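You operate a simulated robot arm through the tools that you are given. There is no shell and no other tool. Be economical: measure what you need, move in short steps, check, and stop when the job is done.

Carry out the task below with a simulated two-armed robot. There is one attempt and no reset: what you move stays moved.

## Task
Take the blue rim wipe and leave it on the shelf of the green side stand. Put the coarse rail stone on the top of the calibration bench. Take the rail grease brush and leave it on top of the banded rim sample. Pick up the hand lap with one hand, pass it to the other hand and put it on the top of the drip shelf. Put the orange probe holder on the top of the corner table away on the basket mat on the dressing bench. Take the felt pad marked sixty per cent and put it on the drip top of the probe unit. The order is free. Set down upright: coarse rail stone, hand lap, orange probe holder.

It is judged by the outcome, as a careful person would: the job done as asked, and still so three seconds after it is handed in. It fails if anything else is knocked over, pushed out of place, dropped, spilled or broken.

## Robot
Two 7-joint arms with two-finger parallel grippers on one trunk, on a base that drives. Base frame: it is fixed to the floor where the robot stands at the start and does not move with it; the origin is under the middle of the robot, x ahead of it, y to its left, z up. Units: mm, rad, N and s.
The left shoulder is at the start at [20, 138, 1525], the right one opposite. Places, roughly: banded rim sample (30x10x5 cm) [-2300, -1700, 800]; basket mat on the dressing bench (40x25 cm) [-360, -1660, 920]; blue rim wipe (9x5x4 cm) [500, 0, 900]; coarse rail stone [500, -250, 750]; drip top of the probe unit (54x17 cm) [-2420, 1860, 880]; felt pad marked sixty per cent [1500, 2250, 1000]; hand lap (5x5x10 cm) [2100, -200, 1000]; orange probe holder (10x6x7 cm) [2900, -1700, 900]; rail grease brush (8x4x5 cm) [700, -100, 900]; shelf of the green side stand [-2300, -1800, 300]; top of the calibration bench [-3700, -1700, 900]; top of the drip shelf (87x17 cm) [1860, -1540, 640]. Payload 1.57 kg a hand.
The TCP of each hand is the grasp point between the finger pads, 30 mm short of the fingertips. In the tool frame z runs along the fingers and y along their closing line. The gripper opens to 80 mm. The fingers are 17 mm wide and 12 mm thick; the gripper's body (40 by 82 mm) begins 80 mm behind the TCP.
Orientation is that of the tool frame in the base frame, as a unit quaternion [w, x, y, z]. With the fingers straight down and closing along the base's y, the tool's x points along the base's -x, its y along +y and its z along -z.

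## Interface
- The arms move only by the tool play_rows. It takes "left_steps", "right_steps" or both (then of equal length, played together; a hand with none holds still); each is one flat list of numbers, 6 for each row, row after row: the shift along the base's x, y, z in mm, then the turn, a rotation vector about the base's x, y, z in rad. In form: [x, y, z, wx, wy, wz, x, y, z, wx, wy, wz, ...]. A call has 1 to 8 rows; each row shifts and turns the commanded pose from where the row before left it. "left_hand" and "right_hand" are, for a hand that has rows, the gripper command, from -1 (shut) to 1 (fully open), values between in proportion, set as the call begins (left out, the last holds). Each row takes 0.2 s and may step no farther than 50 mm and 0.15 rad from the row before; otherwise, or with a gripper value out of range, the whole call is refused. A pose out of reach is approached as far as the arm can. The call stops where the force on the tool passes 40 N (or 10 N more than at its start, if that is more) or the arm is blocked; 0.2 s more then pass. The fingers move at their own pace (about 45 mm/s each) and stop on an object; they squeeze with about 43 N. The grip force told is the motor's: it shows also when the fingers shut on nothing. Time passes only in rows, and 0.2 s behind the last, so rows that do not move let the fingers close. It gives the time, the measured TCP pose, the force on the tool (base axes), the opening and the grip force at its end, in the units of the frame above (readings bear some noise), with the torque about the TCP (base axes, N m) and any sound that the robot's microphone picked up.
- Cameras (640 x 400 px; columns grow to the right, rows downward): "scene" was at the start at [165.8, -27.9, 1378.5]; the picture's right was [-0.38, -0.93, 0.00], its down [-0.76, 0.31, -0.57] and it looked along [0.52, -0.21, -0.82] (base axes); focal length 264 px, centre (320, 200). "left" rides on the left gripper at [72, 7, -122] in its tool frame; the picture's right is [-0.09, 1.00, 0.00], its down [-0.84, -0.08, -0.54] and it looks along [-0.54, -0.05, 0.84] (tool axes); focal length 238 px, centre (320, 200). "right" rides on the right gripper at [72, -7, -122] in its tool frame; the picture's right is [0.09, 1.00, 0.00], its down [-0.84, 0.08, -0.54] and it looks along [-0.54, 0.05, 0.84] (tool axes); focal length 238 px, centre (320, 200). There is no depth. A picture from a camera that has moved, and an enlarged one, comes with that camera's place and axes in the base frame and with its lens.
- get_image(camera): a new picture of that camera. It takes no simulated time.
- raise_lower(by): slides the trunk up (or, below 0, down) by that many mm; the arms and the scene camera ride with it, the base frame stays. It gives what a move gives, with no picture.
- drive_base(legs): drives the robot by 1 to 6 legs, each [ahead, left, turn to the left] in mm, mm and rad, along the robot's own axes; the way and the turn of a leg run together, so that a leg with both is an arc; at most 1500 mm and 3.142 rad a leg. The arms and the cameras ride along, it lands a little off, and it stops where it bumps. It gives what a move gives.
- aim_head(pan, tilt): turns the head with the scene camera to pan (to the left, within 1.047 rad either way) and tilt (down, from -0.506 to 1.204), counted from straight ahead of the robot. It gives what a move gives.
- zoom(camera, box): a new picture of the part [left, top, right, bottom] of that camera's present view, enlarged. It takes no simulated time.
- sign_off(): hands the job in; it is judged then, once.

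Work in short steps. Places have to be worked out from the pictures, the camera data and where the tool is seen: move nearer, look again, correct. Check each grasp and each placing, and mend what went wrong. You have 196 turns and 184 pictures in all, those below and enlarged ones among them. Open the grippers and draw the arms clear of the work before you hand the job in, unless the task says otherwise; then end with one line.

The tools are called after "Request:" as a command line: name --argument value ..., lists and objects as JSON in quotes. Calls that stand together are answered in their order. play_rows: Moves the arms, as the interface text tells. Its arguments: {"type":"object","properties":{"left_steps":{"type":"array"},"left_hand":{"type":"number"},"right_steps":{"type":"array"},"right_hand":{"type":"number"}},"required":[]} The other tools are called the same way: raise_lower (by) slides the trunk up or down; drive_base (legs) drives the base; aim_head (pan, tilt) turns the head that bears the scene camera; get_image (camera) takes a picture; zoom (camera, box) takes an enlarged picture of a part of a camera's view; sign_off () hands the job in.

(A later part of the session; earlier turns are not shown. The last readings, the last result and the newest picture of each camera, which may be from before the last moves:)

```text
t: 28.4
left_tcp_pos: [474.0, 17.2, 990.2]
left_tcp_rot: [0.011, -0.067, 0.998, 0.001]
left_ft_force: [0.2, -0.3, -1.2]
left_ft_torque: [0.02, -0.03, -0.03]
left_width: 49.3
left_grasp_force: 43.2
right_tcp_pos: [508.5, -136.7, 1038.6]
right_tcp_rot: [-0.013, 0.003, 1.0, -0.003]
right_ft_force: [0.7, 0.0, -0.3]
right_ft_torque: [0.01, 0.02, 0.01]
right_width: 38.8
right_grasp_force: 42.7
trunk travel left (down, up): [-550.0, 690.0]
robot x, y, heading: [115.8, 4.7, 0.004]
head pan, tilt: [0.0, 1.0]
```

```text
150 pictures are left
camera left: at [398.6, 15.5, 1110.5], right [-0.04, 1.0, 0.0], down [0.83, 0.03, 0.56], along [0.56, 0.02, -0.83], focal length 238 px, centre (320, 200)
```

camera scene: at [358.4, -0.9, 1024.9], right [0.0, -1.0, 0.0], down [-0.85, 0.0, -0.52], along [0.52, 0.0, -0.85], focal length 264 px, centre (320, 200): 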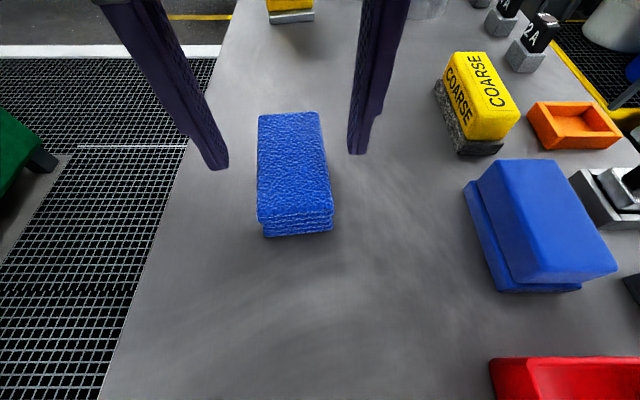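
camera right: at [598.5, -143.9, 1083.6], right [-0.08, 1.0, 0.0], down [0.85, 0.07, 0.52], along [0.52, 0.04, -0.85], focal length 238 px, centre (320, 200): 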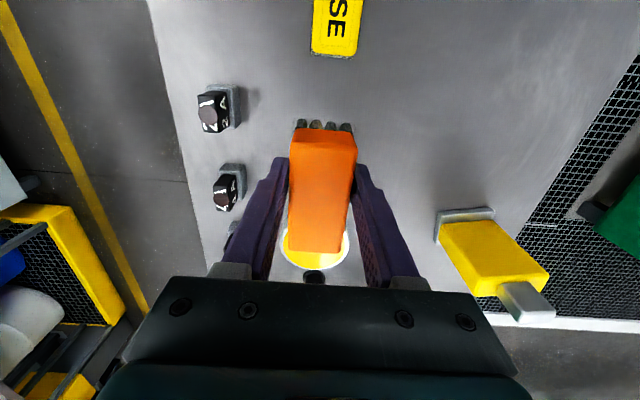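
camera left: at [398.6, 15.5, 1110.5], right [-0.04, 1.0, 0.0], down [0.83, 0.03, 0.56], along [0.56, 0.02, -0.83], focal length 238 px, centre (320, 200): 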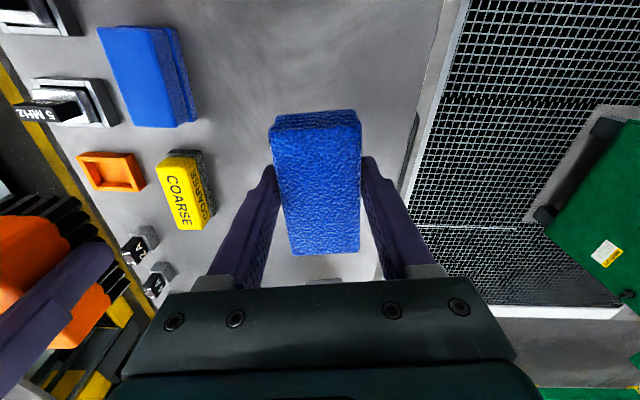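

Both objects are held. I back away from the table, raise the trunk for a better view, turn around and look.

Request:
drive_base --legs '[[-500, 0, 0]]'

Request:
raise_lower --by 350

Request:
drive_base --legs '[[0, 0, 2.8]]'

Request:
aim_head --pan 0 --tilt 0.35

Request:
get_image --camera "scene"

Request:
aim_head --pan 0.9 --tilt 0.35

Request:
get_image --camera "scene"

```text
t: 31.4
left_tcp_pos: [-36.1, 17.0, 990.5]
left_tcp_rot: [0.01, -0.066, 0.998, -0.001]
left_ft_force: [0.0, -0.3, -0.2]
left_ft_torque: [0.03, -0.01, 0.03]
left_width: 48.8
left_grasp_force: 43.5
right_tcp_pos: [-1.7, -137.5, 1038.4]
right_tcp_rot: [-0.013, 0.004, 1.0, -0.003]
right_ft_force: [-0.2, 0.1, -1.1]
right_ft_torque: [0.01, -0.01, 0.02]
right_width: 38.9
right_grasp_force: 43.2
trunk travel left (down, up): [-550.0, 690.0]
robot x, y, heading: [-394.1, 1.7, -0.003]
head pan, tilt: [0.0, 1.0]
```

```text
t: 34.8
left_tcp_pos: [-35.6, 16.8, 1340.6]
left_tcp_rot: [0.01, -0.065, 0.998, -0.001]
left_ft_force: [0.3, 0.1, -0.1]
left_ft_torque: [0.02, 0.02, 0.0]
left_width: 49.2
left_grasp_force: 43.5
right_tcp_pos: [-1.1, -137.5, 1388.2]
right_tcp_rot: [-0.013, 0.003, 1.0, -0.002]
right_ft_force: [0.5, -0.1, 0.0]
right_ft_torque: [-0.05, -0.01, 0.02]
right_width: 39.0
right_grasp_force: 42.4
trunk travel left (down, up): [-900.0, 340.0]
robot x, y, heading: [-390.5, 1.2, -0.005]
head pan, tilt: [0.0, 1.0]
```

```text
t: 41.9
left_tcp_pos: [-741.0, 77.8, 1341.4]
left_tcp_rot: [-0.002, 0.998, -0.066, -0.01]
left_ft_force: [0.2, 0.4, -0.6]
left_ft_torque: [0.02, -0.01, 0.0]
left_width: 49.3
left_grasp_force: 43.1
right_tcp_pos: [-734.0, 234.4, 1388.5]
right_tcp_rot: [0.0, 0.991, -0.135, 0.013]
right_ft_force: [0.6, 0.1, -0.4]
right_ft_torque: [0.0, -0.01, -0.02]
right_width: 38.9
right_grasp_force: 43.1
trunk travel left (down, up): [-900.0, 340.0]
robot x, y, heading: [-390.6, 0.9, 2.876]
head pan, tilt: [0.0, 1.0]
```

```text
t: 43.0
left_tcp_pos: [-741.7, 78.6, 1340.3]
left_tcp_rot: [-0.002, 0.998, -0.067, -0.011]
left_ft_force: [0.8, -0.3, -0.2]
left_ft_torque: [-0.01, -0.02, 0.03]
left_width: 49.3
left_grasp_force: 43.5
right_tcp_pos: [-734.5, 235.3, 1387.3]
right_tcp_rot: [0.0, 0.991, -0.135, 0.013]
right_ft_force: [0.2, -0.2, -0.1]
right_ft_torque: [0.0, -0.01, -0.01]
right_width: 39.3
right_grasp_force: 43.4
trunk travel left (down, up): [-900.0, 340.0]
robot x, y, heading: [-392.3, 5.1, 2.872]
head pan, tilt: [0.0, 0.351]
```

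```text
149 pictures are left
camera scene: at [-578.9, 50.5, 1431.0], right [0.26, 0.96, 0.0], down [0.33, -0.09, -0.94], along [-0.91, 0.25, -0.34], focal length 264 px, centre (320, 200)
```

scene: 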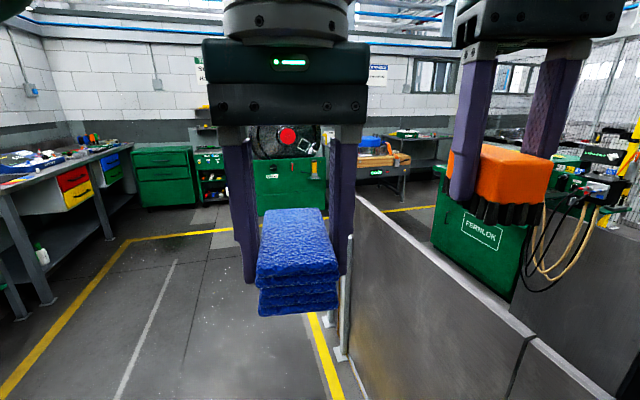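

```text
t: 44.1
left_tcp_pos: [-741.1, 76.9, 1340.3]
left_tcp_rot: [-0.001, 0.998, -0.066, -0.01]
left_ft_force: [0.0, 0.2, -0.5]
left_ft_torque: [-0.01, 0.0, -0.03]
left_width: 49.2
left_grasp_force: 42.8
right_tcp_pos: [-735.0, 235.7, 1388.8]
right_tcp_rot: [-0.001, 0.991, -0.135, 0.014]
right_ft_force: [-0.3, -0.7, -0.3]
right_ft_torque: [0.04, -0.01, 0.0]
right_width: 38.9
right_grasp_force: 43.5
trunk travel left (down, up): [-900.0, 340.0]
robot x, y, heading: [-390.6, 1.2, 2.879]
head pan, tilt: [0.901, 0.351]
```

```text
148 pictures are left
camera scene: at [-564.1, -29.1, 1431.1], right [-0.59, 0.81, 0.0], down [0.28, 0.2, -0.94], along [-0.76, -0.56, -0.34], focal length 264 px, centre (320, 200)
```

scene: 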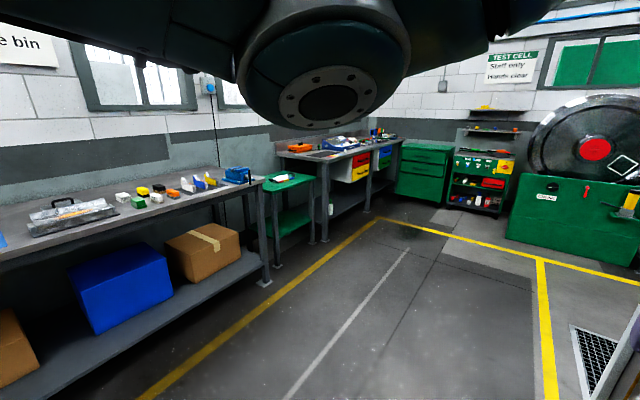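

The green side stand is seen between the two benches at right rear, with the rim sample on top and a lower shelf. I zoom for detail and then drive there, facing -y.

Request:
zoom --camera "scene" --box '[220, 110, 440, 250]'

Request:
drive_base --legs '[[0, 0, 0.76], [1450, 0, 0], [600, 0, 0.9]]'

Request:
aim_head --pan 0 --tilt 0.7

Request:
get_image --camera "scene"

```text
2.86 times, centred on (330, 180) of scene
camera zoom: at [-564.1, -29.1, 1431.1], right [-0.59, 0.81, 0.0], down [0.28, 0.2, -0.94], along [-0.76, -0.56, -0.34], focal length 754 px, centre (291, 257)
```

zoom: 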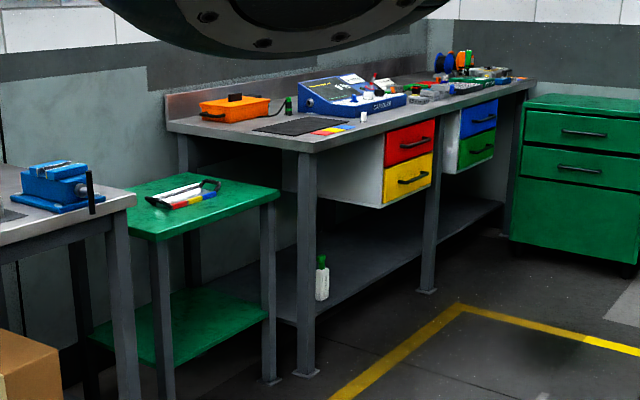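

```text
t: 56.4
left_tcp_pos: [-2016.1, -1537.9, 1341.3]
left_tcp_rot: [0.007, 0.715, 0.699, -0.009]
left_ft_force: [-0.5, -0.1, -0.3]
left_ft_torque: [0.0, 0.02, 0.01]
left_width: 49.2
left_grasp_force: 42.6
right_tcp_pos: [-2174.6, -1549.0, 1389.0]
right_tcp_rot: [-0.01, 0.762, 0.647, 0.008]
right_ft_force: [-0.4, -0.2, -1.1]
right_ft_torque: [0.01, -0.02, -0.03]
right_width: 38.8
right_grasp_force: 43.5
trunk travel left (down, up): [-900.0, 340.0]
robot x, y, heading: [-1976.8, -1184.9, -1.726]
head pan, tilt: [0.901, 0.351]
```

```text
t: 57.6
left_tcp_pos: [-2017.1, -1538.5, 1340.9]
left_tcp_rot: [0.007, 0.716, 0.699, -0.008]
left_ft_force: [-0.3, 0.0, 0.0]
left_ft_torque: [0.02, 0.0, 0.01]
left_width: 49.1
left_grasp_force: 42.7
right_tcp_pos: [-2173.9, -1548.3, 1389.3]
right_tcp_rot: [-0.011, 0.762, 0.648, 0.008]
right_ft_force: [-0.2, -0.1, -1.0]
right_ft_torque: [-0.04, -0.01, 0.03]
right_width: 39.1
right_grasp_force: 43.2
trunk travel left (down, up): [-900.0, 340.0]
robot x, y, heading: [-1981.0, -1184.6, -1.727]
head pan, tilt: [0.0, 0.7]
```

```text
146 pictures are left
camera scene: at [-2006.9, -1366.3, 1399.7], right [-0.99, 0.15, 0.0], down [0.1, 0.64, -0.77], along [-0.12, -0.76, -0.64], focal length 264 px, centre (320, 200)
```

scene: 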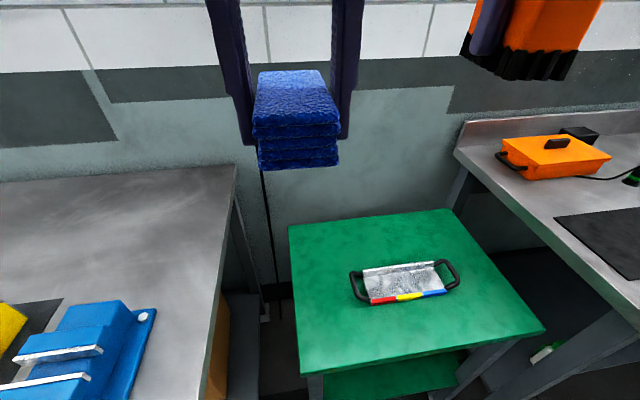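

Sample ≈ (-2284, -1714) on the stand's top. I zoom to see its shape.

Request:
zoom --camera "scene" --box '[290, 210, 530, 360]'

```text
2.67 times, centred on (410, 285) of scene
camera zoom: at [-2006.9, -1366.3, 1399.7], right [-0.99, 0.15, 0.0], down [0.1, 0.64, -0.77], along [-0.12, -0.76, -0.64], focal length 704 px, centre (80, -27)
```

zoom: 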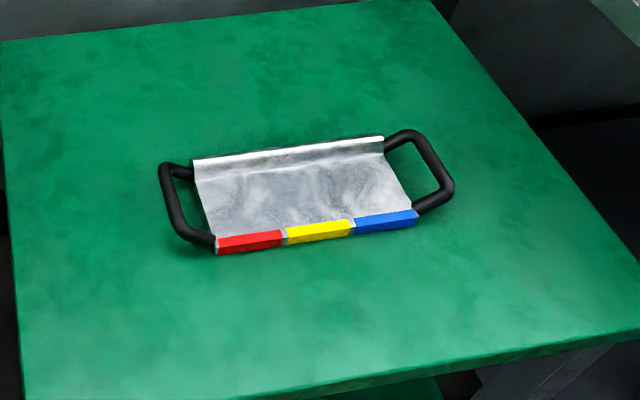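

It is a flat-bottomed trough along x, about 200 mm long, centre ≈ (-2289, -1727). The brush should lie lengthwise in it, so I'll turn the right wrist 90°. First I square up the base and move closer.

Request:
drive_base --legs '[[0, 0, 0.156], [200, -221, 0]]'

Request:
raise_lower --by -250

Request:
play_rows --right_steps '[0, 0, 0, 0, 0, 0.14, 0, 0, 0, 0, 0, 0.14, 0, 0, 0, 0, 0, 0.14, 0, 0, 0, 0, 0, 0.14, 0, 0, 0, 0, 0, 0.14, 0, 0, 0, 0, 0, 0.14]'

Request:
get_image --camera "scene"

```text
t: 60.3
left_tcp_pos: [-2185.1, -1741.8, 1340.2]
left_tcp_rot: [0.007, 0.659, 0.752, -0.008]
left_ft_force: [0.3, -0.2, 0.3]
left_ft_torque: [-0.01, -0.01, -0.03]
left_width: 49.3
left_grasp_force: 42.3
right_tcp_pos: [-2340.6, -1775.5, 1388.2]
right_tcp_rot: [-0.011, 0.71, 0.704, 0.007]
right_ft_force: [-0.3, 0.6, -0.8]
right_ft_torque: [-0.02, 0.0, 0.0]
right_width: 38.9
right_grasp_force: 43.2
trunk travel left (down, up): [-900.0, 340.0]
robot x, y, heading: [-2205.4, -1382.5, -1.572]
head pan, tilt: [0.0, 0.7]
```

```text
t: 62.9
left_tcp_pos: [-2186.0, -1741.1, 1091.2]
left_tcp_rot: [0.008, 0.659, 0.752, -0.009]
left_ft_force: [0.9, 0.0, -0.2]
left_ft_torque: [0.03, 0.0, 0.0]
left_width: 49.3
left_grasp_force: 43.1
right_tcp_pos: [-2340.2, -1776.2, 1136.6]
right_tcp_rot: [-0.012, 0.71, 0.704, 0.007]
right_ft_force: [0.9, -0.4, -0.7]
right_ft_torque: [0.01, -0.03, -0.02]
right_width: 39.1
right_grasp_force: 43.1
trunk travel left (down, up): [-650.0, 590.0]
robot x, y, heading: [-2207.7, -1382.1, -1.575]
head pan, tilt: [0.0, 0.7]
```

```text
t: 64.3
left_tcp_pos: [-2185.3, -1741.4, 1090.4]
left_tcp_rot: [0.007, 0.659, 0.752, -0.007]
left_ft_force: [0.6, -0.1, -0.5]
left_ft_torque: [0.0, 0.04, 0.04]
left_width: 49.0
left_grasp_force: 43.2
right_tcp_pos: [-2340.2, -1776.0, 1138.6]
right_tcp_rot: [-0.014, 0.36, 0.933, 0.002]
right_ft_force: [-0.2, -0.1, -1.0]
right_ft_torque: [-0.03, -0.01, -0.02]
right_width: 38.9
right_grasp_force: 43.0
trunk travel left (down, up): [-650.0, 590.0]
robot x, y, heading: [-2200.9, -1379.3, -1.577]
head pan, tilt: [0.0, 0.7]
```

```text
144 pictures are left
camera scene: at [-2203.5, -1570.2, 1149.7], right [-1.0, 0.0, 0.0], down [0.0, 0.64, -0.76], along [0.0, -0.76, -0.64], focal length 264 px, centre (320, 200)
```

scene: 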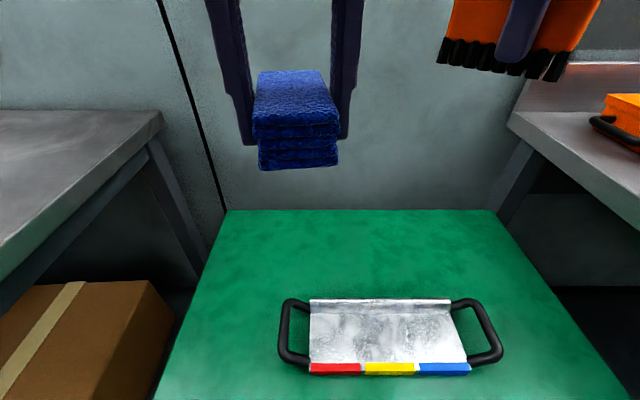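

Sample front edge at y≈-1684, back ≈-1760, x centre ≈ -2287. I finish the wrist turn and shift above it.

Request:
play_rows --right_steps '[10, 10, -20, 0, 0, 0.146, 10, 10, -30, 0, 0, 0.146, 10, 10, -30, 0, 0, 0.146, 10, 10, -30, 0, 0, 0.146, 12, 13, -30, 0, 0, 0.146]'

Request:
get_image --camera "right"

Request:
aim_head --pan -0.25 --tilt 1.0

Request:
get_image --camera "scene"

```text
t: 65.5
left_tcp_pos: [-2186.1, -1741.6, 1090.9]
left_tcp_rot: [0.008, 0.659, 0.752, -0.008]
left_ft_force: [-0.4, 0.3, -0.4]
left_ft_torque: [0.02, -0.02, 0.01]
left_width: 49.2
left_grasp_force: 42.9
right_tcp_pos: [-2286.8, -1721.2, 999.4]
right_tcp_rot: [-0.012, 0.002, 1.0, -0.004]
right_ft_force: [-0.1, 0.3, -0.4]
right_ft_torque: [0.01, 0.01, 0.02]
right_width: 39.0
right_grasp_force: 42.9
trunk travel left (down, up): [-650.0, 590.0]
robot x, y, heading: [-2203.4, -1382.7, -1.575]
head pan, tilt: [0.0, 0.7]
```

```text
143 pictures are left
camera right: at [-2357.2, -1728.2, 1122.9], right [-0.09, 1.0, 0.0], down [0.85, 0.08, 0.52], along [0.52, 0.04, -0.85], focal length 238 px, centre (320, 200)
```

right: 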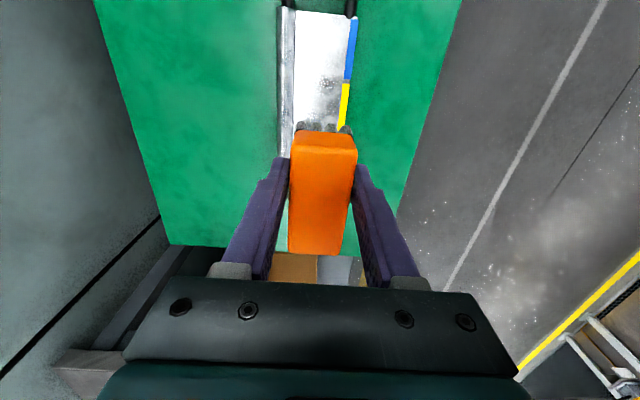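

```text
t: 66.3
left_tcp_pos: [-2186.8, -1741.2, 1090.8]
left_tcp_rot: [0.008, 0.658, 0.752, -0.008]
left_ft_force: [0.4, 0.1, -0.3]
left_ft_torque: [0.02, 0.0, -0.02]
left_width: 49.0
left_grasp_force: 43.3
right_tcp_pos: [-2288.5, -1722.4, 998.2]
right_tcp_rot: [-0.013, 0.005, 1.0, -0.003]
right_ft_force: [-0.4, 0.4, -0.8]
right_ft_torque: [0.02, 0.01, -0.08]
right_width: 39.1
right_grasp_force: 42.8
trunk travel left (down, up): [-650.0, 590.0]
robot x, y, heading: [-2202.2, -1387.7, -1.575]
head pan, tilt: [-0.25, 1.0]
```

```text
142 pictures are left
camera scene: at [-2220.6, -1552.8, 1126.4], right [-0.97, 0.25, 0.0], down [0.21, 0.81, -0.54], along [-0.13, -0.52, -0.84], focal length 264 px, centre (320, 200)
```

scene: 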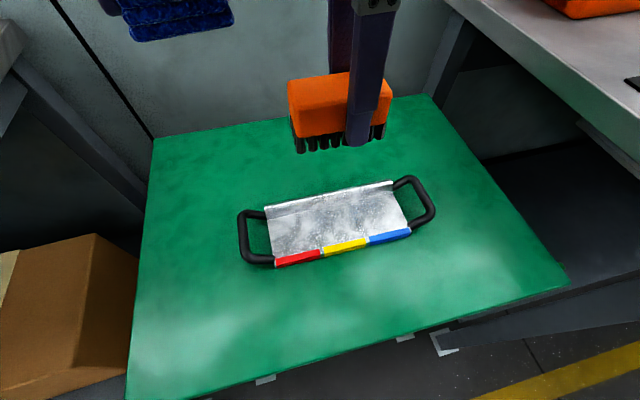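

The trough floor spans y ≈ -1760…-1693; I shift to y = -1727 and lower to z ≈ 850, then look.

Request:
play_rows --right_steps '[0, -2, -40, 0, 0, 0, 0, -2, -40, 0, 0, 0, 0, -1, -40, 0, 0, 0, 0, 0, -28, 0, 0, 0]'

Request:
zoom --camera "scene" --box '[220, 130, 460, 280]'

Request:
get_image --camera "right"

```text
t: 67.3
left_tcp_pos: [-2185.3, -1741.5, 1090.8]
left_tcp_rot: [0.008, 0.659, 0.752, -0.007]
left_ft_force: [-0.5, 0.8, -0.6]
left_ft_torque: [0.01, -0.01, -0.01]
left_width: 49.2
left_grasp_force: 43.1
right_tcp_pos: [-2286.2, -1727.3, 851.4]
right_tcp_rot: [-0.013, 0.004, 1.0, -0.003]
right_ft_force: [-0.6, -0.6, -1.2]
right_ft_torque: [-0.02, 0.01, 0.03]
right_width: 39.2
right_grasp_force: 43.1
trunk travel left (down, up): [-650.0, 590.0]
robot x, y, heading: [-2203.8, -1385.4, -1.573]
head pan, tilt: [-0.25, 1.0]
```

```text
2.67 times, centred on (340, 205) of scene
camera zoom: at [-2220.6, -1552.7, 1126.3], right [-0.97, 0.25, 0.0], down [0.21, 0.82, -0.54], along [-0.13, -0.52, -0.84], focal length 704 px, centre (267, 187)
```

zoom: 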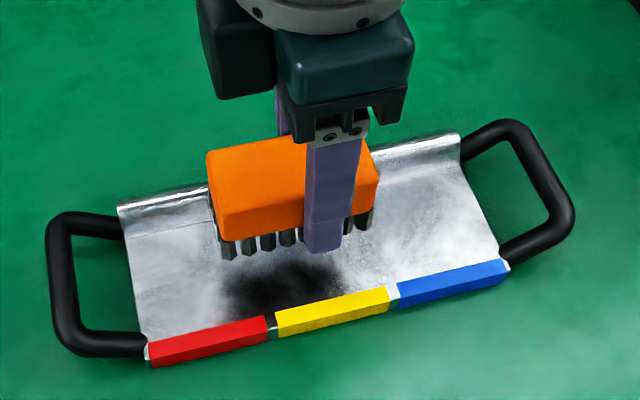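

```text
140 pictures are left
camera right: at [-2356.3, -1733.3, 976.5], right [-0.08, 1.0, 0.0], down [0.85, 0.07, 0.52], along [0.52, 0.04, -0.85], focal length 238 px, centre (320, 200)
```

right: 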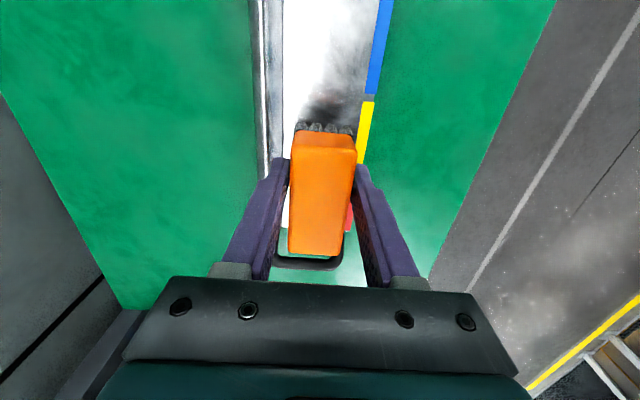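

Centred over the trough. I lower in small steps until contact.

Request:
play_rows --right_steps '[0, -2, -15, 0, 0, 0, 0, 0, -12, 0, 0, 0, 0, 0, -5, 0, 0, 0, 0, 0, -5, 0, 0, 0]'

Request:
zoom --camera "scene" --box '[220, 130, 460, 280]'

```text
t: 68.3
left_tcp_pos: [-2185.4, -1741.4, 1091.1]
left_tcp_rot: [0.007, 0.659, 0.752, -0.007]
left_ft_force: [0.1, -0.5, -0.7]
left_ft_torque: [0.01, -0.03, 0.01]
left_width: 49.1
left_grasp_force: 43.2
right_tcp_pos: [-2287.1, -1729.5, 813.8]
right_tcp_rot: [-0.013, 0.003, 1.0, -0.004]
right_ft_force: [-0.4, 0.2, -1.2]
right_ft_torque: [0.0, 0.01, -0.02]
right_width: 38.8
right_grasp_force: 43.3
trunk travel left (down, up): [-650.0, 590.0]
robot x, y, heading: [-2200.6, -1385.8, -1.576]
head pan, tilt: [-0.25, 1.0]
```

```text
2.67 times, centred on (340, 205) of scene
camera zoom: at [-2220.7, -1552.7, 1126.3], right [-0.97, 0.25, 0.0], down [0.21, 0.82, -0.54], along [-0.13, -0.52, -0.84], focal length 704 px, centre (267, 187)
```

zoom: 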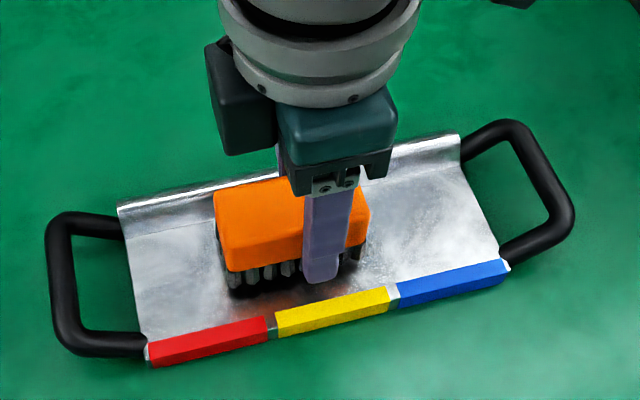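

Nearly at the floor; I continue with tiny steps.

Request:
play_rows --right_steps '[0, 0, -3, 0, 0, 0, 0, 0, -3, 0, 0, 0]'

Request:
play_rows --right_steps '[0, 0, -2, 0, 0, 0, 0, 0, -2, 0, 0, 0]'

```text
t: 68.9
left_tcp_pos: [-2187.0, -1741.6, 1090.2]
left_tcp_rot: [0.007, 0.659, 0.752, -0.007]
left_ft_force: [0.2, -0.2, -0.6]
left_ft_torque: [0.0, -0.02, 0.0]
left_width: 49.2
left_grasp_force: 43.2
right_tcp_pos: [-2288.6, -1728.2, 807.3]
right_tcp_rot: [-0.014, 0.004, 1.0, -0.004]
right_ft_force: [-0.6, 0.6, 0.0]
right_ft_torque: [-0.02, 0.01, 0.0]
right_width: 38.7
right_grasp_force: 42.8
trunk travel left (down, up): [-650.0, 590.0]
robot x, y, heading: [-2201.0, -1382.0, -1.574]
head pan, tilt: [-0.25, 1.0]
```

```text
t: 69.5
left_tcp_pos: [-2187.0, -1741.5, 1090.4]
left_tcp_rot: [0.007, 0.659, 0.752, -0.008]
left_ft_force: [-0.9, -0.4, -1.4]
left_ft_torque: [0.02, -0.02, 0.02]
left_width: 49.3
left_grasp_force: 42.7
right_tcp_pos: [-2287.9, -1729.7, 805.1]
right_tcp_rot: [-0.012, 0.004, 1.0, -0.003]
right_ft_force: [-1.4, 4.3, 16.7]
right_ft_torque: [0.49, -0.09, 0.01]
right_width: 38.8
right_grasp_force: 42.9
trunk travel left (down, up): [-650.0, 590.0]
robot x, y, heading: [-2202.5, -1383.7, -1.573]
head pan, tilt: [-0.25, 1.0]
```

Contact (17 N). I ease up 2 mm, open just a little, rise, and only then open wide and lift.

Request:
play_rows --right_steps '[0, 0, 2, 0, 0, 0, 0, 0, 0, 0, 0, 0, 0, 0, 0, 0, 0, 0, 0, 0, 8, 0, 0, 0, 0, 0, 12, 0, 0, 0]' --right_hand 0.13

Request:
play_rows --right_steps '[0, 0, 30, 0, 0, 0, 0, 0, 45, 0, 0, 0, 0, 0, 45, 0, 0, 0]' --right_hand 0.6

Request:
zoom --camera "scene" --box '[220, 130, 460, 280]'

```text
t: 70.7
left_tcp_pos: [-2185.7, -1741.6, 1090.3]
left_tcp_rot: [0.008, 0.659, 0.752, -0.007]
left_ft_force: [0.4, 0.8, -0.2]
left_ft_torque: [-0.01, 0.02, -0.02]
left_width: 48.9
left_grasp_force: 42.8
right_tcp_pos: [-2286.4, -1730.1, 826.8]
right_tcp_rot: [-0.013, 0.004, 1.0, -0.002]
right_ft_force: [-0.6, 0.5, 0.1]
right_ft_torque: [0.0, -0.01, 0.0]
right_width: 45.0
right_grasp_force: 0.1
trunk travel left (down, up): [-650.0, 590.0]
robot x, y, heading: [-2201.7, -1384.7, -1.571]
head pan, tilt: [-0.25, 1.0]
```

```text
t: 71.5
left_tcp_pos: [-2186.7, -1740.8, 1089.6]
left_tcp_rot: [0.007, 0.659, 0.752, -0.007]
left_ft_force: [-0.5, -1.5, -0.8]
left_ft_torque: [-0.02, 0.04, 0.0]
left_width: 49.3
left_grasp_force: 43.1
right_tcp_pos: [-2287.6, -1728.2, 947.3]
right_tcp_rot: [-0.013, 0.004, 1.0, -0.003]
right_ft_force: [-0.6, 0.2, -0.3]
right_ft_torque: [-0.03, 0.01, 0.03]
right_width: 64.3
right_grasp_force: 0.0
trunk travel left (down, up): [-650.0, 590.0]
robot x, y, heading: [-2207.8, -1386.7, -1.575]
head pan, tilt: [-0.25, 1.0]
```

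```text
2.67 times, centred on (340, 205) of scene
camera zoom: at [-2220.7, -1552.8, 1126.3], right [-0.97, 0.25, 0.0], down [0.21, 0.82, -0.54], along [-0.13, -0.52, -0.84], focal length 704 px, centre (267, 187)
```

zoom: 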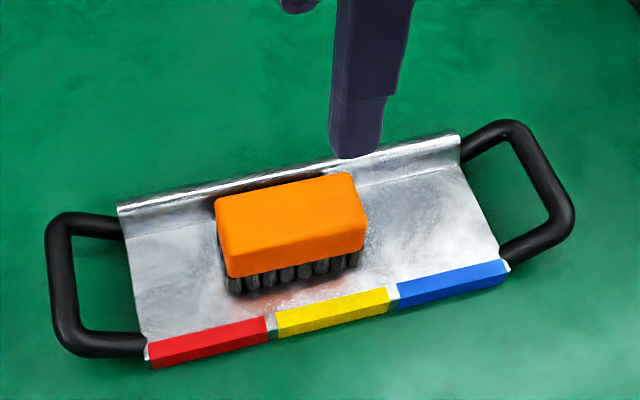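

The brush sits well in the trough. Now I lift and re-square the right hand, back off and lower the trunk to face the lower shelf.

Request:
play_rows --right_steps '[0, 0, 40, 0, 0, -0.14, 0, 0, 40, 0, 0, -0.14, 0, 0, 40, 0, 0, -0.14, -10, 0, 40, 0, 0, -0.14, -10, 0, 0, 0, 0, -0.14, -10, 0, 0, 0, 0, -0.14, -10, 0, 0, 0, 0, -0.14, -10, 0, 0, 0, 0, -0.14]'

Request:
drive_base --legs '[[-330, 0, 0]]'

Request:
raise_lower --by -600

Request:
aim_head --pan 0 --tilt 0.5

Request:
get_image --camera "scene"

```text
t: 73.3
left_tcp_pos: [-2186.1, -1741.8, 1089.8]
left_tcp_rot: [0.008, 0.659, 0.752, -0.008]
left_ft_force: [0.2, 0.3, -0.4]
left_ft_torque: [-0.03, -0.02, 0.02]
left_width: 49.2
left_grasp_force: 43.1
right_tcp_pos: [-2339.2, -1730.1, 1104.7]
right_tcp_rot: [-0.012, 0.535, 0.844, 0.006]
right_ft_force: [0.1, 0.1, -0.8]
right_ft_torque: [0.02, -0.02, 0.03]
right_width: 64.0
right_grasp_force: 0.1
trunk travel left (down, up): [-650.0, 590.0]
robot x, y, heading: [-2204.4, -1383.8, -1.57]
head pan, tilt: [-0.25, 1.0]
```

```text
t: 75.4
left_tcp_pos: [-2184.2, -1415.5, 1091.2]
left_tcp_rot: [0.007, 0.657, 0.753, -0.008]
left_ft_force: [0.5, 0.1, -0.3]
left_ft_torque: [-0.04, 0.01, 0.0]
left_width: 49.2
left_grasp_force: 42.4
right_tcp_pos: [-2336.1, -1405.2, 1104.8]
right_tcp_rot: [-0.012, 0.532, 0.846, 0.004]
right_ft_force: [0.1, 0.1, -0.3]
right_ft_torque: [-0.02, 0.01, 0.02]
right_width: 64.4
right_grasp_force: 0.0
trunk travel left (down, up): [-650.0, 590.0]
robot x, y, heading: [-2200.9, -1059.6, -1.572]
head pan, tilt: [-0.25, 1.0]
```

```text
refused: -600 is not a number from -400 to 400
```

```text
t: 76.3
left_tcp_pos: [-2185.8, -1416.8, 1089.8]
left_tcp_rot: [0.007, 0.657, 0.754, -0.007]
left_ft_force: [-0.2, -0.9, -0.1]
left_ft_torque: [-0.01, 0.04, 0.0]
left_width: 49.1
left_grasp_force: 42.8
right_tcp_pos: [-2336.7, -1405.7, 1104.9]
right_tcp_rot: [-0.012, 0.532, 0.846, 0.005]
right_ft_force: [0.6, -0.3, -0.8]
right_ft_torque: [0.0, 0.0, 0.02]
right_width: 64.0
right_grasp_force: 0.1
trunk travel left (down, up): [-650.0, 590.0]
robot x, y, heading: [-2206.3, -1060.3, -1.572]
head pan, tilt: [0.0, 0.499]
```

```text
137 pictures are left
camera scene: at [-2203.0, -1250.6, 1167.4], right [-1.0, 0.0, 0.0], down [0.0, 0.48, -0.88], along [0.0, -0.88, -0.48], focal length 264 px, centre (320, 200)
```

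scene: 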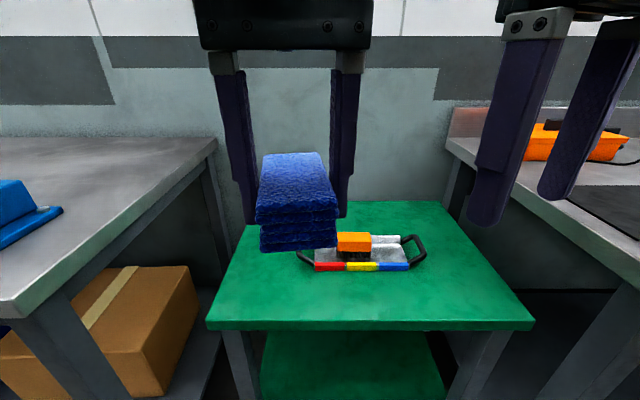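

Shelf is visible below. I tilt the left hand forward 45°, finish turning the right one and raise it out of the way, and lower the trunk.

Request:
play_rows --left_steps '[0, 0, 0, -0.13, 0, 0, 0, 0, 0, -0.13, 0, 0, 0, 0, 0, -0.13, 0, 0, 0, 0, 0, -0.13, 0, 0, 0, 0, 0, -0.13, 0, 0, 0, 0, 0, -0.13, 0, 0]' --right_steps '[-5, 20, 0, 0, 0, -0.15, -5, 20, 0, 0, 0, -0.15, -5, 20, 0, 0, 0, -0.15, -5, 20, 10, 0, 0, 0, 0, 0, 20, 0, 0, 0, 0, 0, 20, 0, 0, 0]'

Request:
raise_lower --by -400

Request:
raise_lower --by -100

Request:
get_image --camera "scene"

```text
t: 78.0
left_tcp_pos: [-2180.3, -1420.8, 1095.2]
left_tcp_rot: [0.263, 0.596, 0.699, -0.296]
left_ft_force: [0.3, 0.1, 0.0]
left_ft_torque: [-0.01, 0.02, 0.02]
left_width: 49.3
left_grasp_force: 42.6
right_tcp_pos: [-2367.1, -1307.6, 1123.3]
right_tcp_rot: [-0.088, 0.705, 0.704, 0.016]
right_ft_force: [-0.7, -0.2, -1.3]
right_ft_torque: [-0.02, -0.02, 0.02]
right_width: 64.1
right_grasp_force: 0.0
trunk travel left (down, up): [-650.0, 590.0]
robot x, y, heading: [-2207.0, -1057.7, -1.569]
head pan, tilt: [0.0, 0.499]
stopped in row 6 (right hand): the arm was blocked; the commanded pose is now the measured one
```

```text
t: 81.8
left_tcp_pos: [-2181.1, -1419.9, 693.7]
left_tcp_rot: [0.262, 0.598, 0.698, -0.295]
left_ft_force: [-0.3, -0.7, -1.4]
left_ft_torque: [0.0, -0.01, 0.03]
left_width: 49.2
left_grasp_force: 42.2
right_tcp_pos: [-2368.3, -1307.6, 722.4]
right_tcp_rot: [-0.088, 0.704, 0.705, 0.015]
right_ft_force: [-0.8, -0.4, 0.4]
right_ft_torque: [-0.03, -0.03, 0.0]
right_width: 64.0
right_grasp_force: 0.0
trunk travel left (down, up): [-250.0, 990.0]
robot x, y, heading: [-2201.0, -1057.6, -1.571]
head pan, tilt: [0.0, 0.499]
```

```text
t: 83.1
left_tcp_pos: [-2180.6, -1420.0, 593.3]
left_tcp_rot: [0.262, 0.597, 0.698, -0.295]
left_ft_force: [-0.3, -0.4, -0.3]
left_ft_torque: [0.01, -0.01, 0.0]
left_width: 49.2
left_grasp_force: 42.7
right_tcp_pos: [-2368.4, -1306.7, 623.7]
right_tcp_rot: [-0.087, 0.704, 0.705, 0.016]
right_ft_force: [-0.4, 0.3, -0.2]
right_ft_torque: [0.03, 0.0, 0.03]
right_width: 64.1
right_grasp_force: 0.1
trunk travel left (down, up): [-150.0, 1090.0]
robot x, y, heading: [-2204.4, -1057.8, -1.569]
head pan, tilt: [0.0, 0.499]
```

```text
136 pictures are left
camera scene: at [-2200.9, -1249.6, 663.2], right [-1.0, -0.02, 0.0], down [-0.01, 0.52, -0.85], along [0.02, -0.85, -0.52], focal length 264 px, centre (320, 200)
```

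scene: 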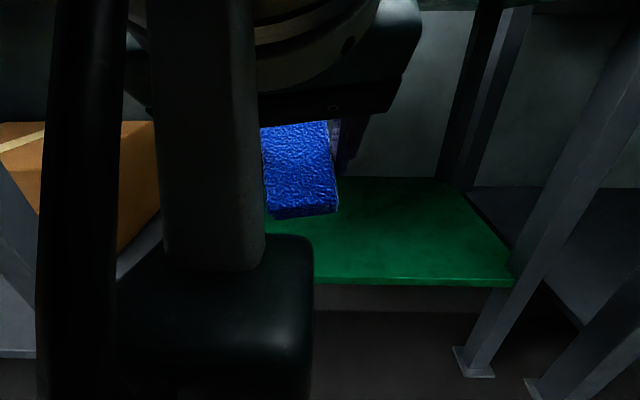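

Shelf ≈ z 290, front edge y ≈ -1570. I lower the left hand, drive forward 150 mm, and look.

Request:
play_rows --left_steps '[-10, 0, -40, 0, 0, 0, -10, 0, -40, 0, 0, 0, -10, 0, -40, 0, 0, 0, 0, 0, -30, 0, 0, 0]'

Request:
drive_base --legs '[[150, 0, 0]]'

Request:
get_image --camera "scene"

Request:
get_image --camera "left"

```text
t: 84.1
left_tcp_pos: [-2212.7, -1420.6, 444.2]
left_tcp_rot: [0.261, 0.599, 0.697, -0.295]
left_ft_force: [0.5, -0.4, -0.9]
left_ft_torque: [0.02, -0.02, 0.01]
left_width: 49.1
left_grasp_force: 42.8
right_tcp_pos: [-2368.5, -1307.7, 623.0]
right_tcp_rot: [-0.087, 0.704, 0.705, 0.015]
right_ft_force: [-0.3, 0.3, -0.5]
right_ft_torque: [0.03, -0.04, 0.02]
right_width: 64.4
right_grasp_force: 0.0
trunk travel left (down, up): [-150.0, 1090.0]
robot x, y, heading: [-2203.2, -1058.0, -1.571]
head pan, tilt: [0.0, 0.499]
```

```text
t: 85.5
left_tcp_pos: [-2211.4, -1567.7, 442.3]
left_tcp_rot: [0.261, 0.599, 0.698, -0.294]
left_ft_force: [-1.4, 0.1, 0.4]
left_ft_torque: [-0.02, 0.01, 0.01]
left_width: 48.9
left_grasp_force: 43.2
right_tcp_pos: [-2368.4, -1452.4, 623.7]
right_tcp_rot: [-0.087, 0.704, 0.704, 0.016]
right_ft_force: [-0.3, 0.8, -0.6]
right_ft_torque: [-0.03, 0.02, 0.02]
right_width: 64.1
right_grasp_force: 0.0
trunk travel left (down, up): [-150.0, 1090.0]
robot x, y, heading: [-2202.3, -1207.3, -1.57]
head pan, tilt: [0.0, 0.499]
```

```text
135 pictures are left
camera scene: at [-2203.0, -1396.5, 667.2], right [-1.0, 0.0, 0.0], down [0.0, 0.48, -0.88], along [0.0, -0.88, -0.48], focal length 264 px, centre (320, 200)
```

scene: 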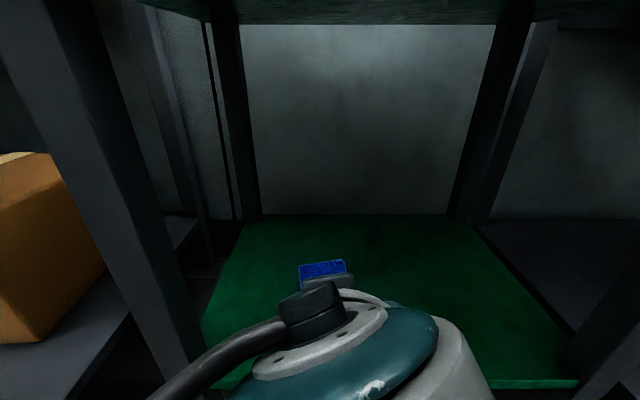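

```text
134 pictures are left
camera left: at [-2217.1, -1428.4, 474.4], right [1.0, 0.05, -0.03], down [0.04, -0.19, 0.98], along [0.04, -0.98, -0.19], focal length 238 px, centre (320, 200)
```

left: 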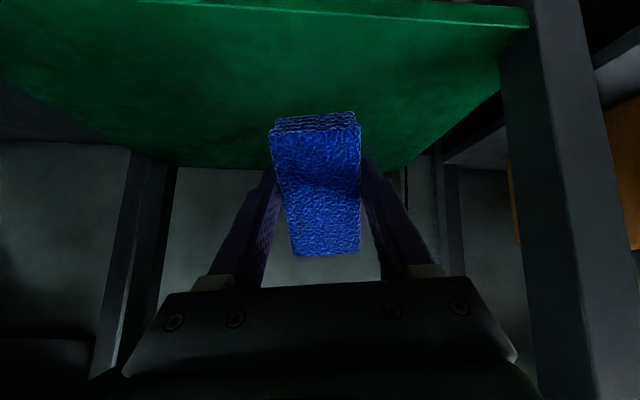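

The way is clear. I move the wipe in over the shelf and reduce the tilt somewhat.

Request:
play_rows --left_steps '[-5, -35, -10, 0, 0, 0, -5, -35, -15, 0, 0, 0, -5, -35, -15, 0, 0, 0, 0, -15, 0, 0.1, 0, 0, 0, 0, 0, 0.1, 0, 0, 0, 0, 0, 0.1, 0, 0]'

Request:
get_image --camera "scene"

Request:
get_image --camera "left"

```text
t: 86.9
left_tcp_pos: [-2217.2, -1689.1, 396.2]
left_tcp_rot: [0.187, 0.623, 0.733, -0.196]
left_ft_force: [0.6, -0.3, -0.8]
left_ft_torque: [0.02, -0.02, 0.02]
left_width: 48.7
left_grasp_force: 42.8
left hand out of reach, approached as far as the arm can: row 6
right_tcp_pos: [-2368.4, -1454.9, 623.4]
right_tcp_rot: [-0.088, 0.705, 0.704, 0.015]
right_ft_force: [0.3, 0.2, 0.8]
right_ft_torque: [-0.03, -0.02, -0.02]
right_width: 64.0
right_grasp_force: 0.0
trunk travel left (down, up): [-150.0, 1090.0]
robot x, y, heading: [-2202.3, -1203.8, -1.569]
head pan, tilt: [0.0, 0.499]
```

```text
133 pictures are left
camera scene: at [-2225.9, -1388.5, 727.7], right [-0.96, 0.27, 0.0], down [-0.04, -0.16, -0.99], along [-0.26, -0.95, 0.16], focal length 264 px, centre (320, 200)
```

scene: 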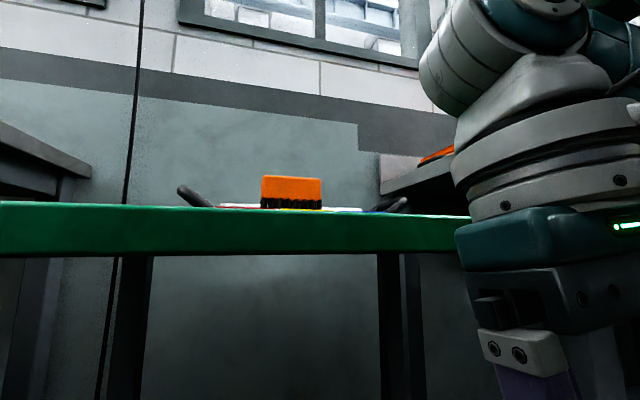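

```text
132 pictures are left
camera left: at [-2224.2, -1562.3, 461.1], right [1.0, 0.07, -0.01], down [0.03, -0.43, 0.9], along [0.06, -0.9, -0.43], focal length 238 px, centre (320, 200)
```

left: 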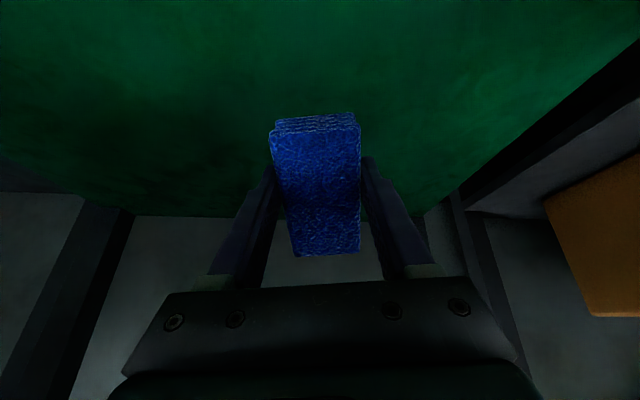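

The forearm nudged the head aside (harmless). The wipe is ~120 mm inside the shelf edge; I lower it gently.

Request:
play_rows --left_steps '[0, 0, -20, 0, 0, 0, 0, 0, -15, 0, 0, 0, 0, 0, -5, 0, 0, 0]'

Request:
play_rows --left_steps '[0, 0, -4, 0, 0, 0, 0, 0, -4, 0, 0, 0]'

Request:
get_image --camera "left"

```text
t: 87.7
left_tcp_pos: [-2211.1, -1680.8, 378.4]
left_tcp_rot: [0.187, 0.624, 0.732, -0.199]
left_ft_force: [0.0, -0.5, -0.8]
left_ft_torque: [0.01, 0.02, -0.03]
left_width: 49.1
left_grasp_force: 42.8
left hand out of reach, approached as far as the arm can: row 1, 2
right_tcp_pos: [-2367.8, -1454.1, 623.8]
right_tcp_rot: [-0.088, 0.705, 0.704, 0.016]
right_ft_force: [1.0, -0.3, -0.2]
right_ft_torque: [0.02, 0.02, -0.01]
right_width: 64.2
right_grasp_force: 0.1
trunk travel left (down, up): [-150.0, 1090.0]
robot x, y, heading: [-2201.5, -1206.7, -1.576]
head pan, tilt: [0.0, 0.499]
```

```text
t: 88.5
left_tcp_pos: [-2186.5, -1682.5, 363.5]
left_tcp_rot: [0.198, 0.616, 0.74, -0.186]
left_ft_force: [-0.7, 0.6, -1.0]
left_ft_torque: [0.04, 0.02, -0.06]
left_width: 48.8
left_grasp_force: 43.1
right_tcp_pos: [-2367.2, -1454.1, 621.9]
right_tcp_rot: [-0.088, 0.705, 0.704, 0.015]
right_ft_force: [-0.6, 1.2, -0.8]
right_ft_torque: [0.01, 0.0, 0.01]
right_width: 63.8
right_grasp_force: 0.1
trunk travel left (down, up): [-150.0, 1090.0]
robot x, y, heading: [-2201.6, -1206.8, -1.569]
head pan, tilt: [0.0, 0.499]
stopped in row 2 (left hand): the arm was blocked; the commanded pose is now the measured one
```

```text
131 pictures are left
camera left: at [-2200.0, -1556.9, 428.9], right [1.0, 0.09, 0.02], down [0.03, -0.43, 0.9], along [0.09, -0.9, -0.43], focal length 238 px, centre (320, 200)
```

left: 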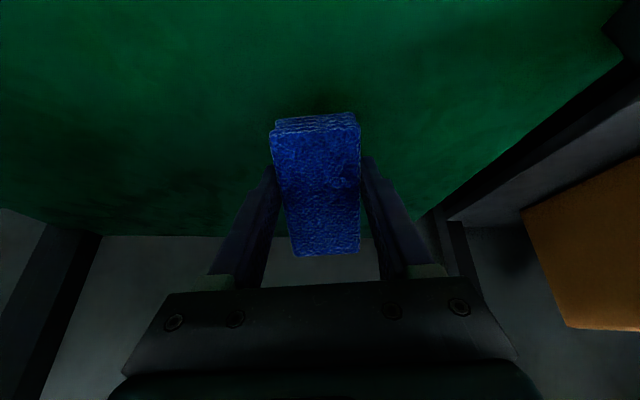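

The arm is blocked by the robot's own head, so I use the trunk to lower the last bit.

Request:
raise_lower --by -8

Request:
raise_lower --by -5

```text
t: 89.0
left_tcp_pos: [-2187.1, -1684.3, 354.9]
left_tcp_rot: [0.198, 0.615, 0.74, -0.187]
left_ft_force: [-0.2, 0.0, -0.3]
left_ft_torque: [0.01, 0.0, -0.02]
left_width: 48.7
left_grasp_force: 42.9
right_tcp_pos: [-2366.1, -1454.2, 615.5]
right_tcp_rot: [-0.089, 0.704, 0.704, 0.015]
right_ft_force: [-0.6, 0.0, -0.4]
right_ft_torque: [0.01, 0.01, 0.0]
right_width: 64.0
right_grasp_force: 0.2
trunk travel left (down, up): [-142.0, 1098.0]
robot x, y, heading: [-2202.8, -1203.7, -1.568]
head pan, tilt: [0.0, 0.499]
```

```text
t: 89.6
left_tcp_pos: [-2187.6, -1685.2, 351.2]
left_tcp_rot: [0.198, 0.615, 0.74, -0.187]
left_ft_force: [0.1, 0.9, -0.5]
left_ft_torque: [0.03, 0.01, 0.03]
left_width: 48.6
left_grasp_force: 42.7
right_tcp_pos: [-2367.5, -1454.3, 609.9]
right_tcp_rot: [-0.088, 0.705, 0.704, 0.016]
right_ft_force: [0.2, 0.8, 0.1]
right_ft_torque: [0.02, -0.03, 0.05]
right_width: 64.0
right_grasp_force: 0.0
trunk travel left (down, up): [-137.0, 1103.0]
robot x, y, heading: [-2203.9, -1203.1, -1.574]
head pan, tilt: [0.0, 0.499]
```

Request:
raise_lower --by -6

Request:
raise_lower --by -6

Request:
get_image --camera "left"

```text
t: 90.1
left_tcp_pos: [-2186.6, -1685.9, 346.2]
left_tcp_rot: [0.199, 0.615, 0.74, -0.188]
left_ft_force: [0.1, 4.9, 12.2]
left_ft_torque: [0.45, -0.29, 0.02]
left_width: 49.0
left_grasp_force: 42.8
right_tcp_pos: [-2368.0, -1453.6, 603.4]
right_tcp_rot: [-0.088, 0.705, 0.704, 0.016]
right_ft_force: [-0.9, 0.3, -0.6]
right_ft_torque: [-0.05, -0.02, 0.0]
right_width: 64.2
right_grasp_force: 0.1
trunk travel left (down, up): [-131.0, 1109.0]
robot x, y, heading: [-2201.6, -1205.8, -1.573]
head pan, tilt: [0.0, 0.499]
```

```text
t: 90.5
left_tcp_pos: [-2185.5, -1687.7, 345.6]
left_tcp_rot: [0.202, 0.612, 0.741, -0.188]
left_ft_force: [-3.7, 15.6, 31.5]
left_ft_torque: [1.29, -0.58, 0.36]
left_width: 49.0
left_grasp_force: 43.3
right_tcp_pos: [-2372.5, -1452.0, 600.7]
right_tcp_rot: [-0.09, 0.706, 0.703, 0.015]
right_ft_force: [-0.4, 0.2, 0.3]
right_ft_torque: [0.01, -0.01, -0.01]
right_width: 64.1
right_grasp_force: 0.0
trunk travel left (down, up): [-127.0, 1113.0]
robot x, y, heading: [-2207.7, -1204.5, -1.57]
head pan, tilt: [0.0, 0.499]
stopped: the force on the tool passed its limit at 51 N (the readings are from after the stop); the commanded pose is now the measured one
```

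```text
130 pictures are left
camera left: at [-2200.5, -1560.9, 409.9], right [0.99, 0.1, 0.02], down [0.03, -0.42, 0.91], along [0.1, -0.9, -0.42], focal length 238 px, centre (320, 200)
```

left: 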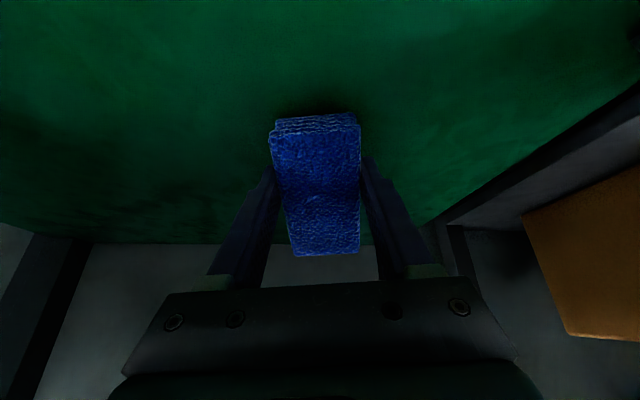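

Touching the shelf. I ease up 4 mm and open the left gripper.

Request:
raise_lower --by 4

Request:
play_rows --left_steps '[0, 0, 0, 0, 0, 0, 0, 0, 0, 0, 0, 0, 0, 0, 0, 0, 0, 0]' --left_hand 0.9

Request:
get_image --camera "left"

```text
t: 91.1
left_tcp_pos: [-2182.4, -1687.6, 348.7]
left_tcp_rot: [0.204, 0.612, 0.741, -0.186]
left_ft_force: [0.0, -1.0, -0.7]
left_ft_torque: [-0.02, 0.02, 0.04]
left_width: 48.9
left_grasp_force: 43.3
right_tcp_pos: [-2368.5, -1453.1, 604.7]
right_tcp_rot: [-0.088, 0.704, 0.704, 0.015]
right_ft_force: [0.5, 0.2, -0.3]
right_ft_torque: [-0.01, 0.0, 0.01]
right_width: 64.0
right_grasp_force: 0.1
trunk travel left (down, up): [-131.0, 1109.0]
robot x, y, heading: [-2203.1, -1202.0, -1.575]
head pan, tilt: [0.0, 0.499]
```

```text
t: 91.9
left_tcp_pos: [-2182.6, -1689.8, 350.2]
left_tcp_rot: [0.205, 0.612, 0.74, -0.189]
left_ft_force: [0.2, 0.8, 0.7]
left_ft_torque: [0.01, 0.03, 0.02]
left_width: 75.9
left_grasp_force: 0.0
right_tcp_pos: [-2367.2, -1453.7, 605.3]
right_tcp_rot: [-0.089, 0.705, 0.703, 0.015]
right_ft_force: [-0.8, -0.7, 0.3]
right_ft_torque: [0.0, 0.02, -0.02]
right_width: 63.6
right_grasp_force: 0.0
trunk travel left (down, up): [-131.0, 1109.0]
robot x, y, heading: [-2205.6, -1209.1, -1.57]
head pan, tilt: [0.0, 0.499]
```

```text
129 pictures are left
camera left: at [-2196.7, -1562.5, 413.7], right [0.99, 0.1, 0.02], down [0.02, -0.42, 0.91], along [0.1, -0.9, -0.42], focal length 238 px, centre (320, 200)
```

left: 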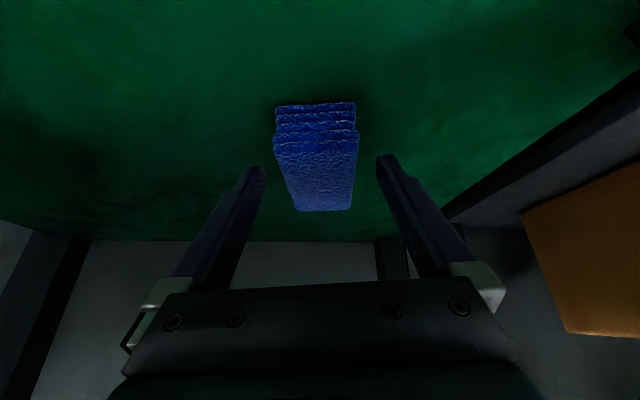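

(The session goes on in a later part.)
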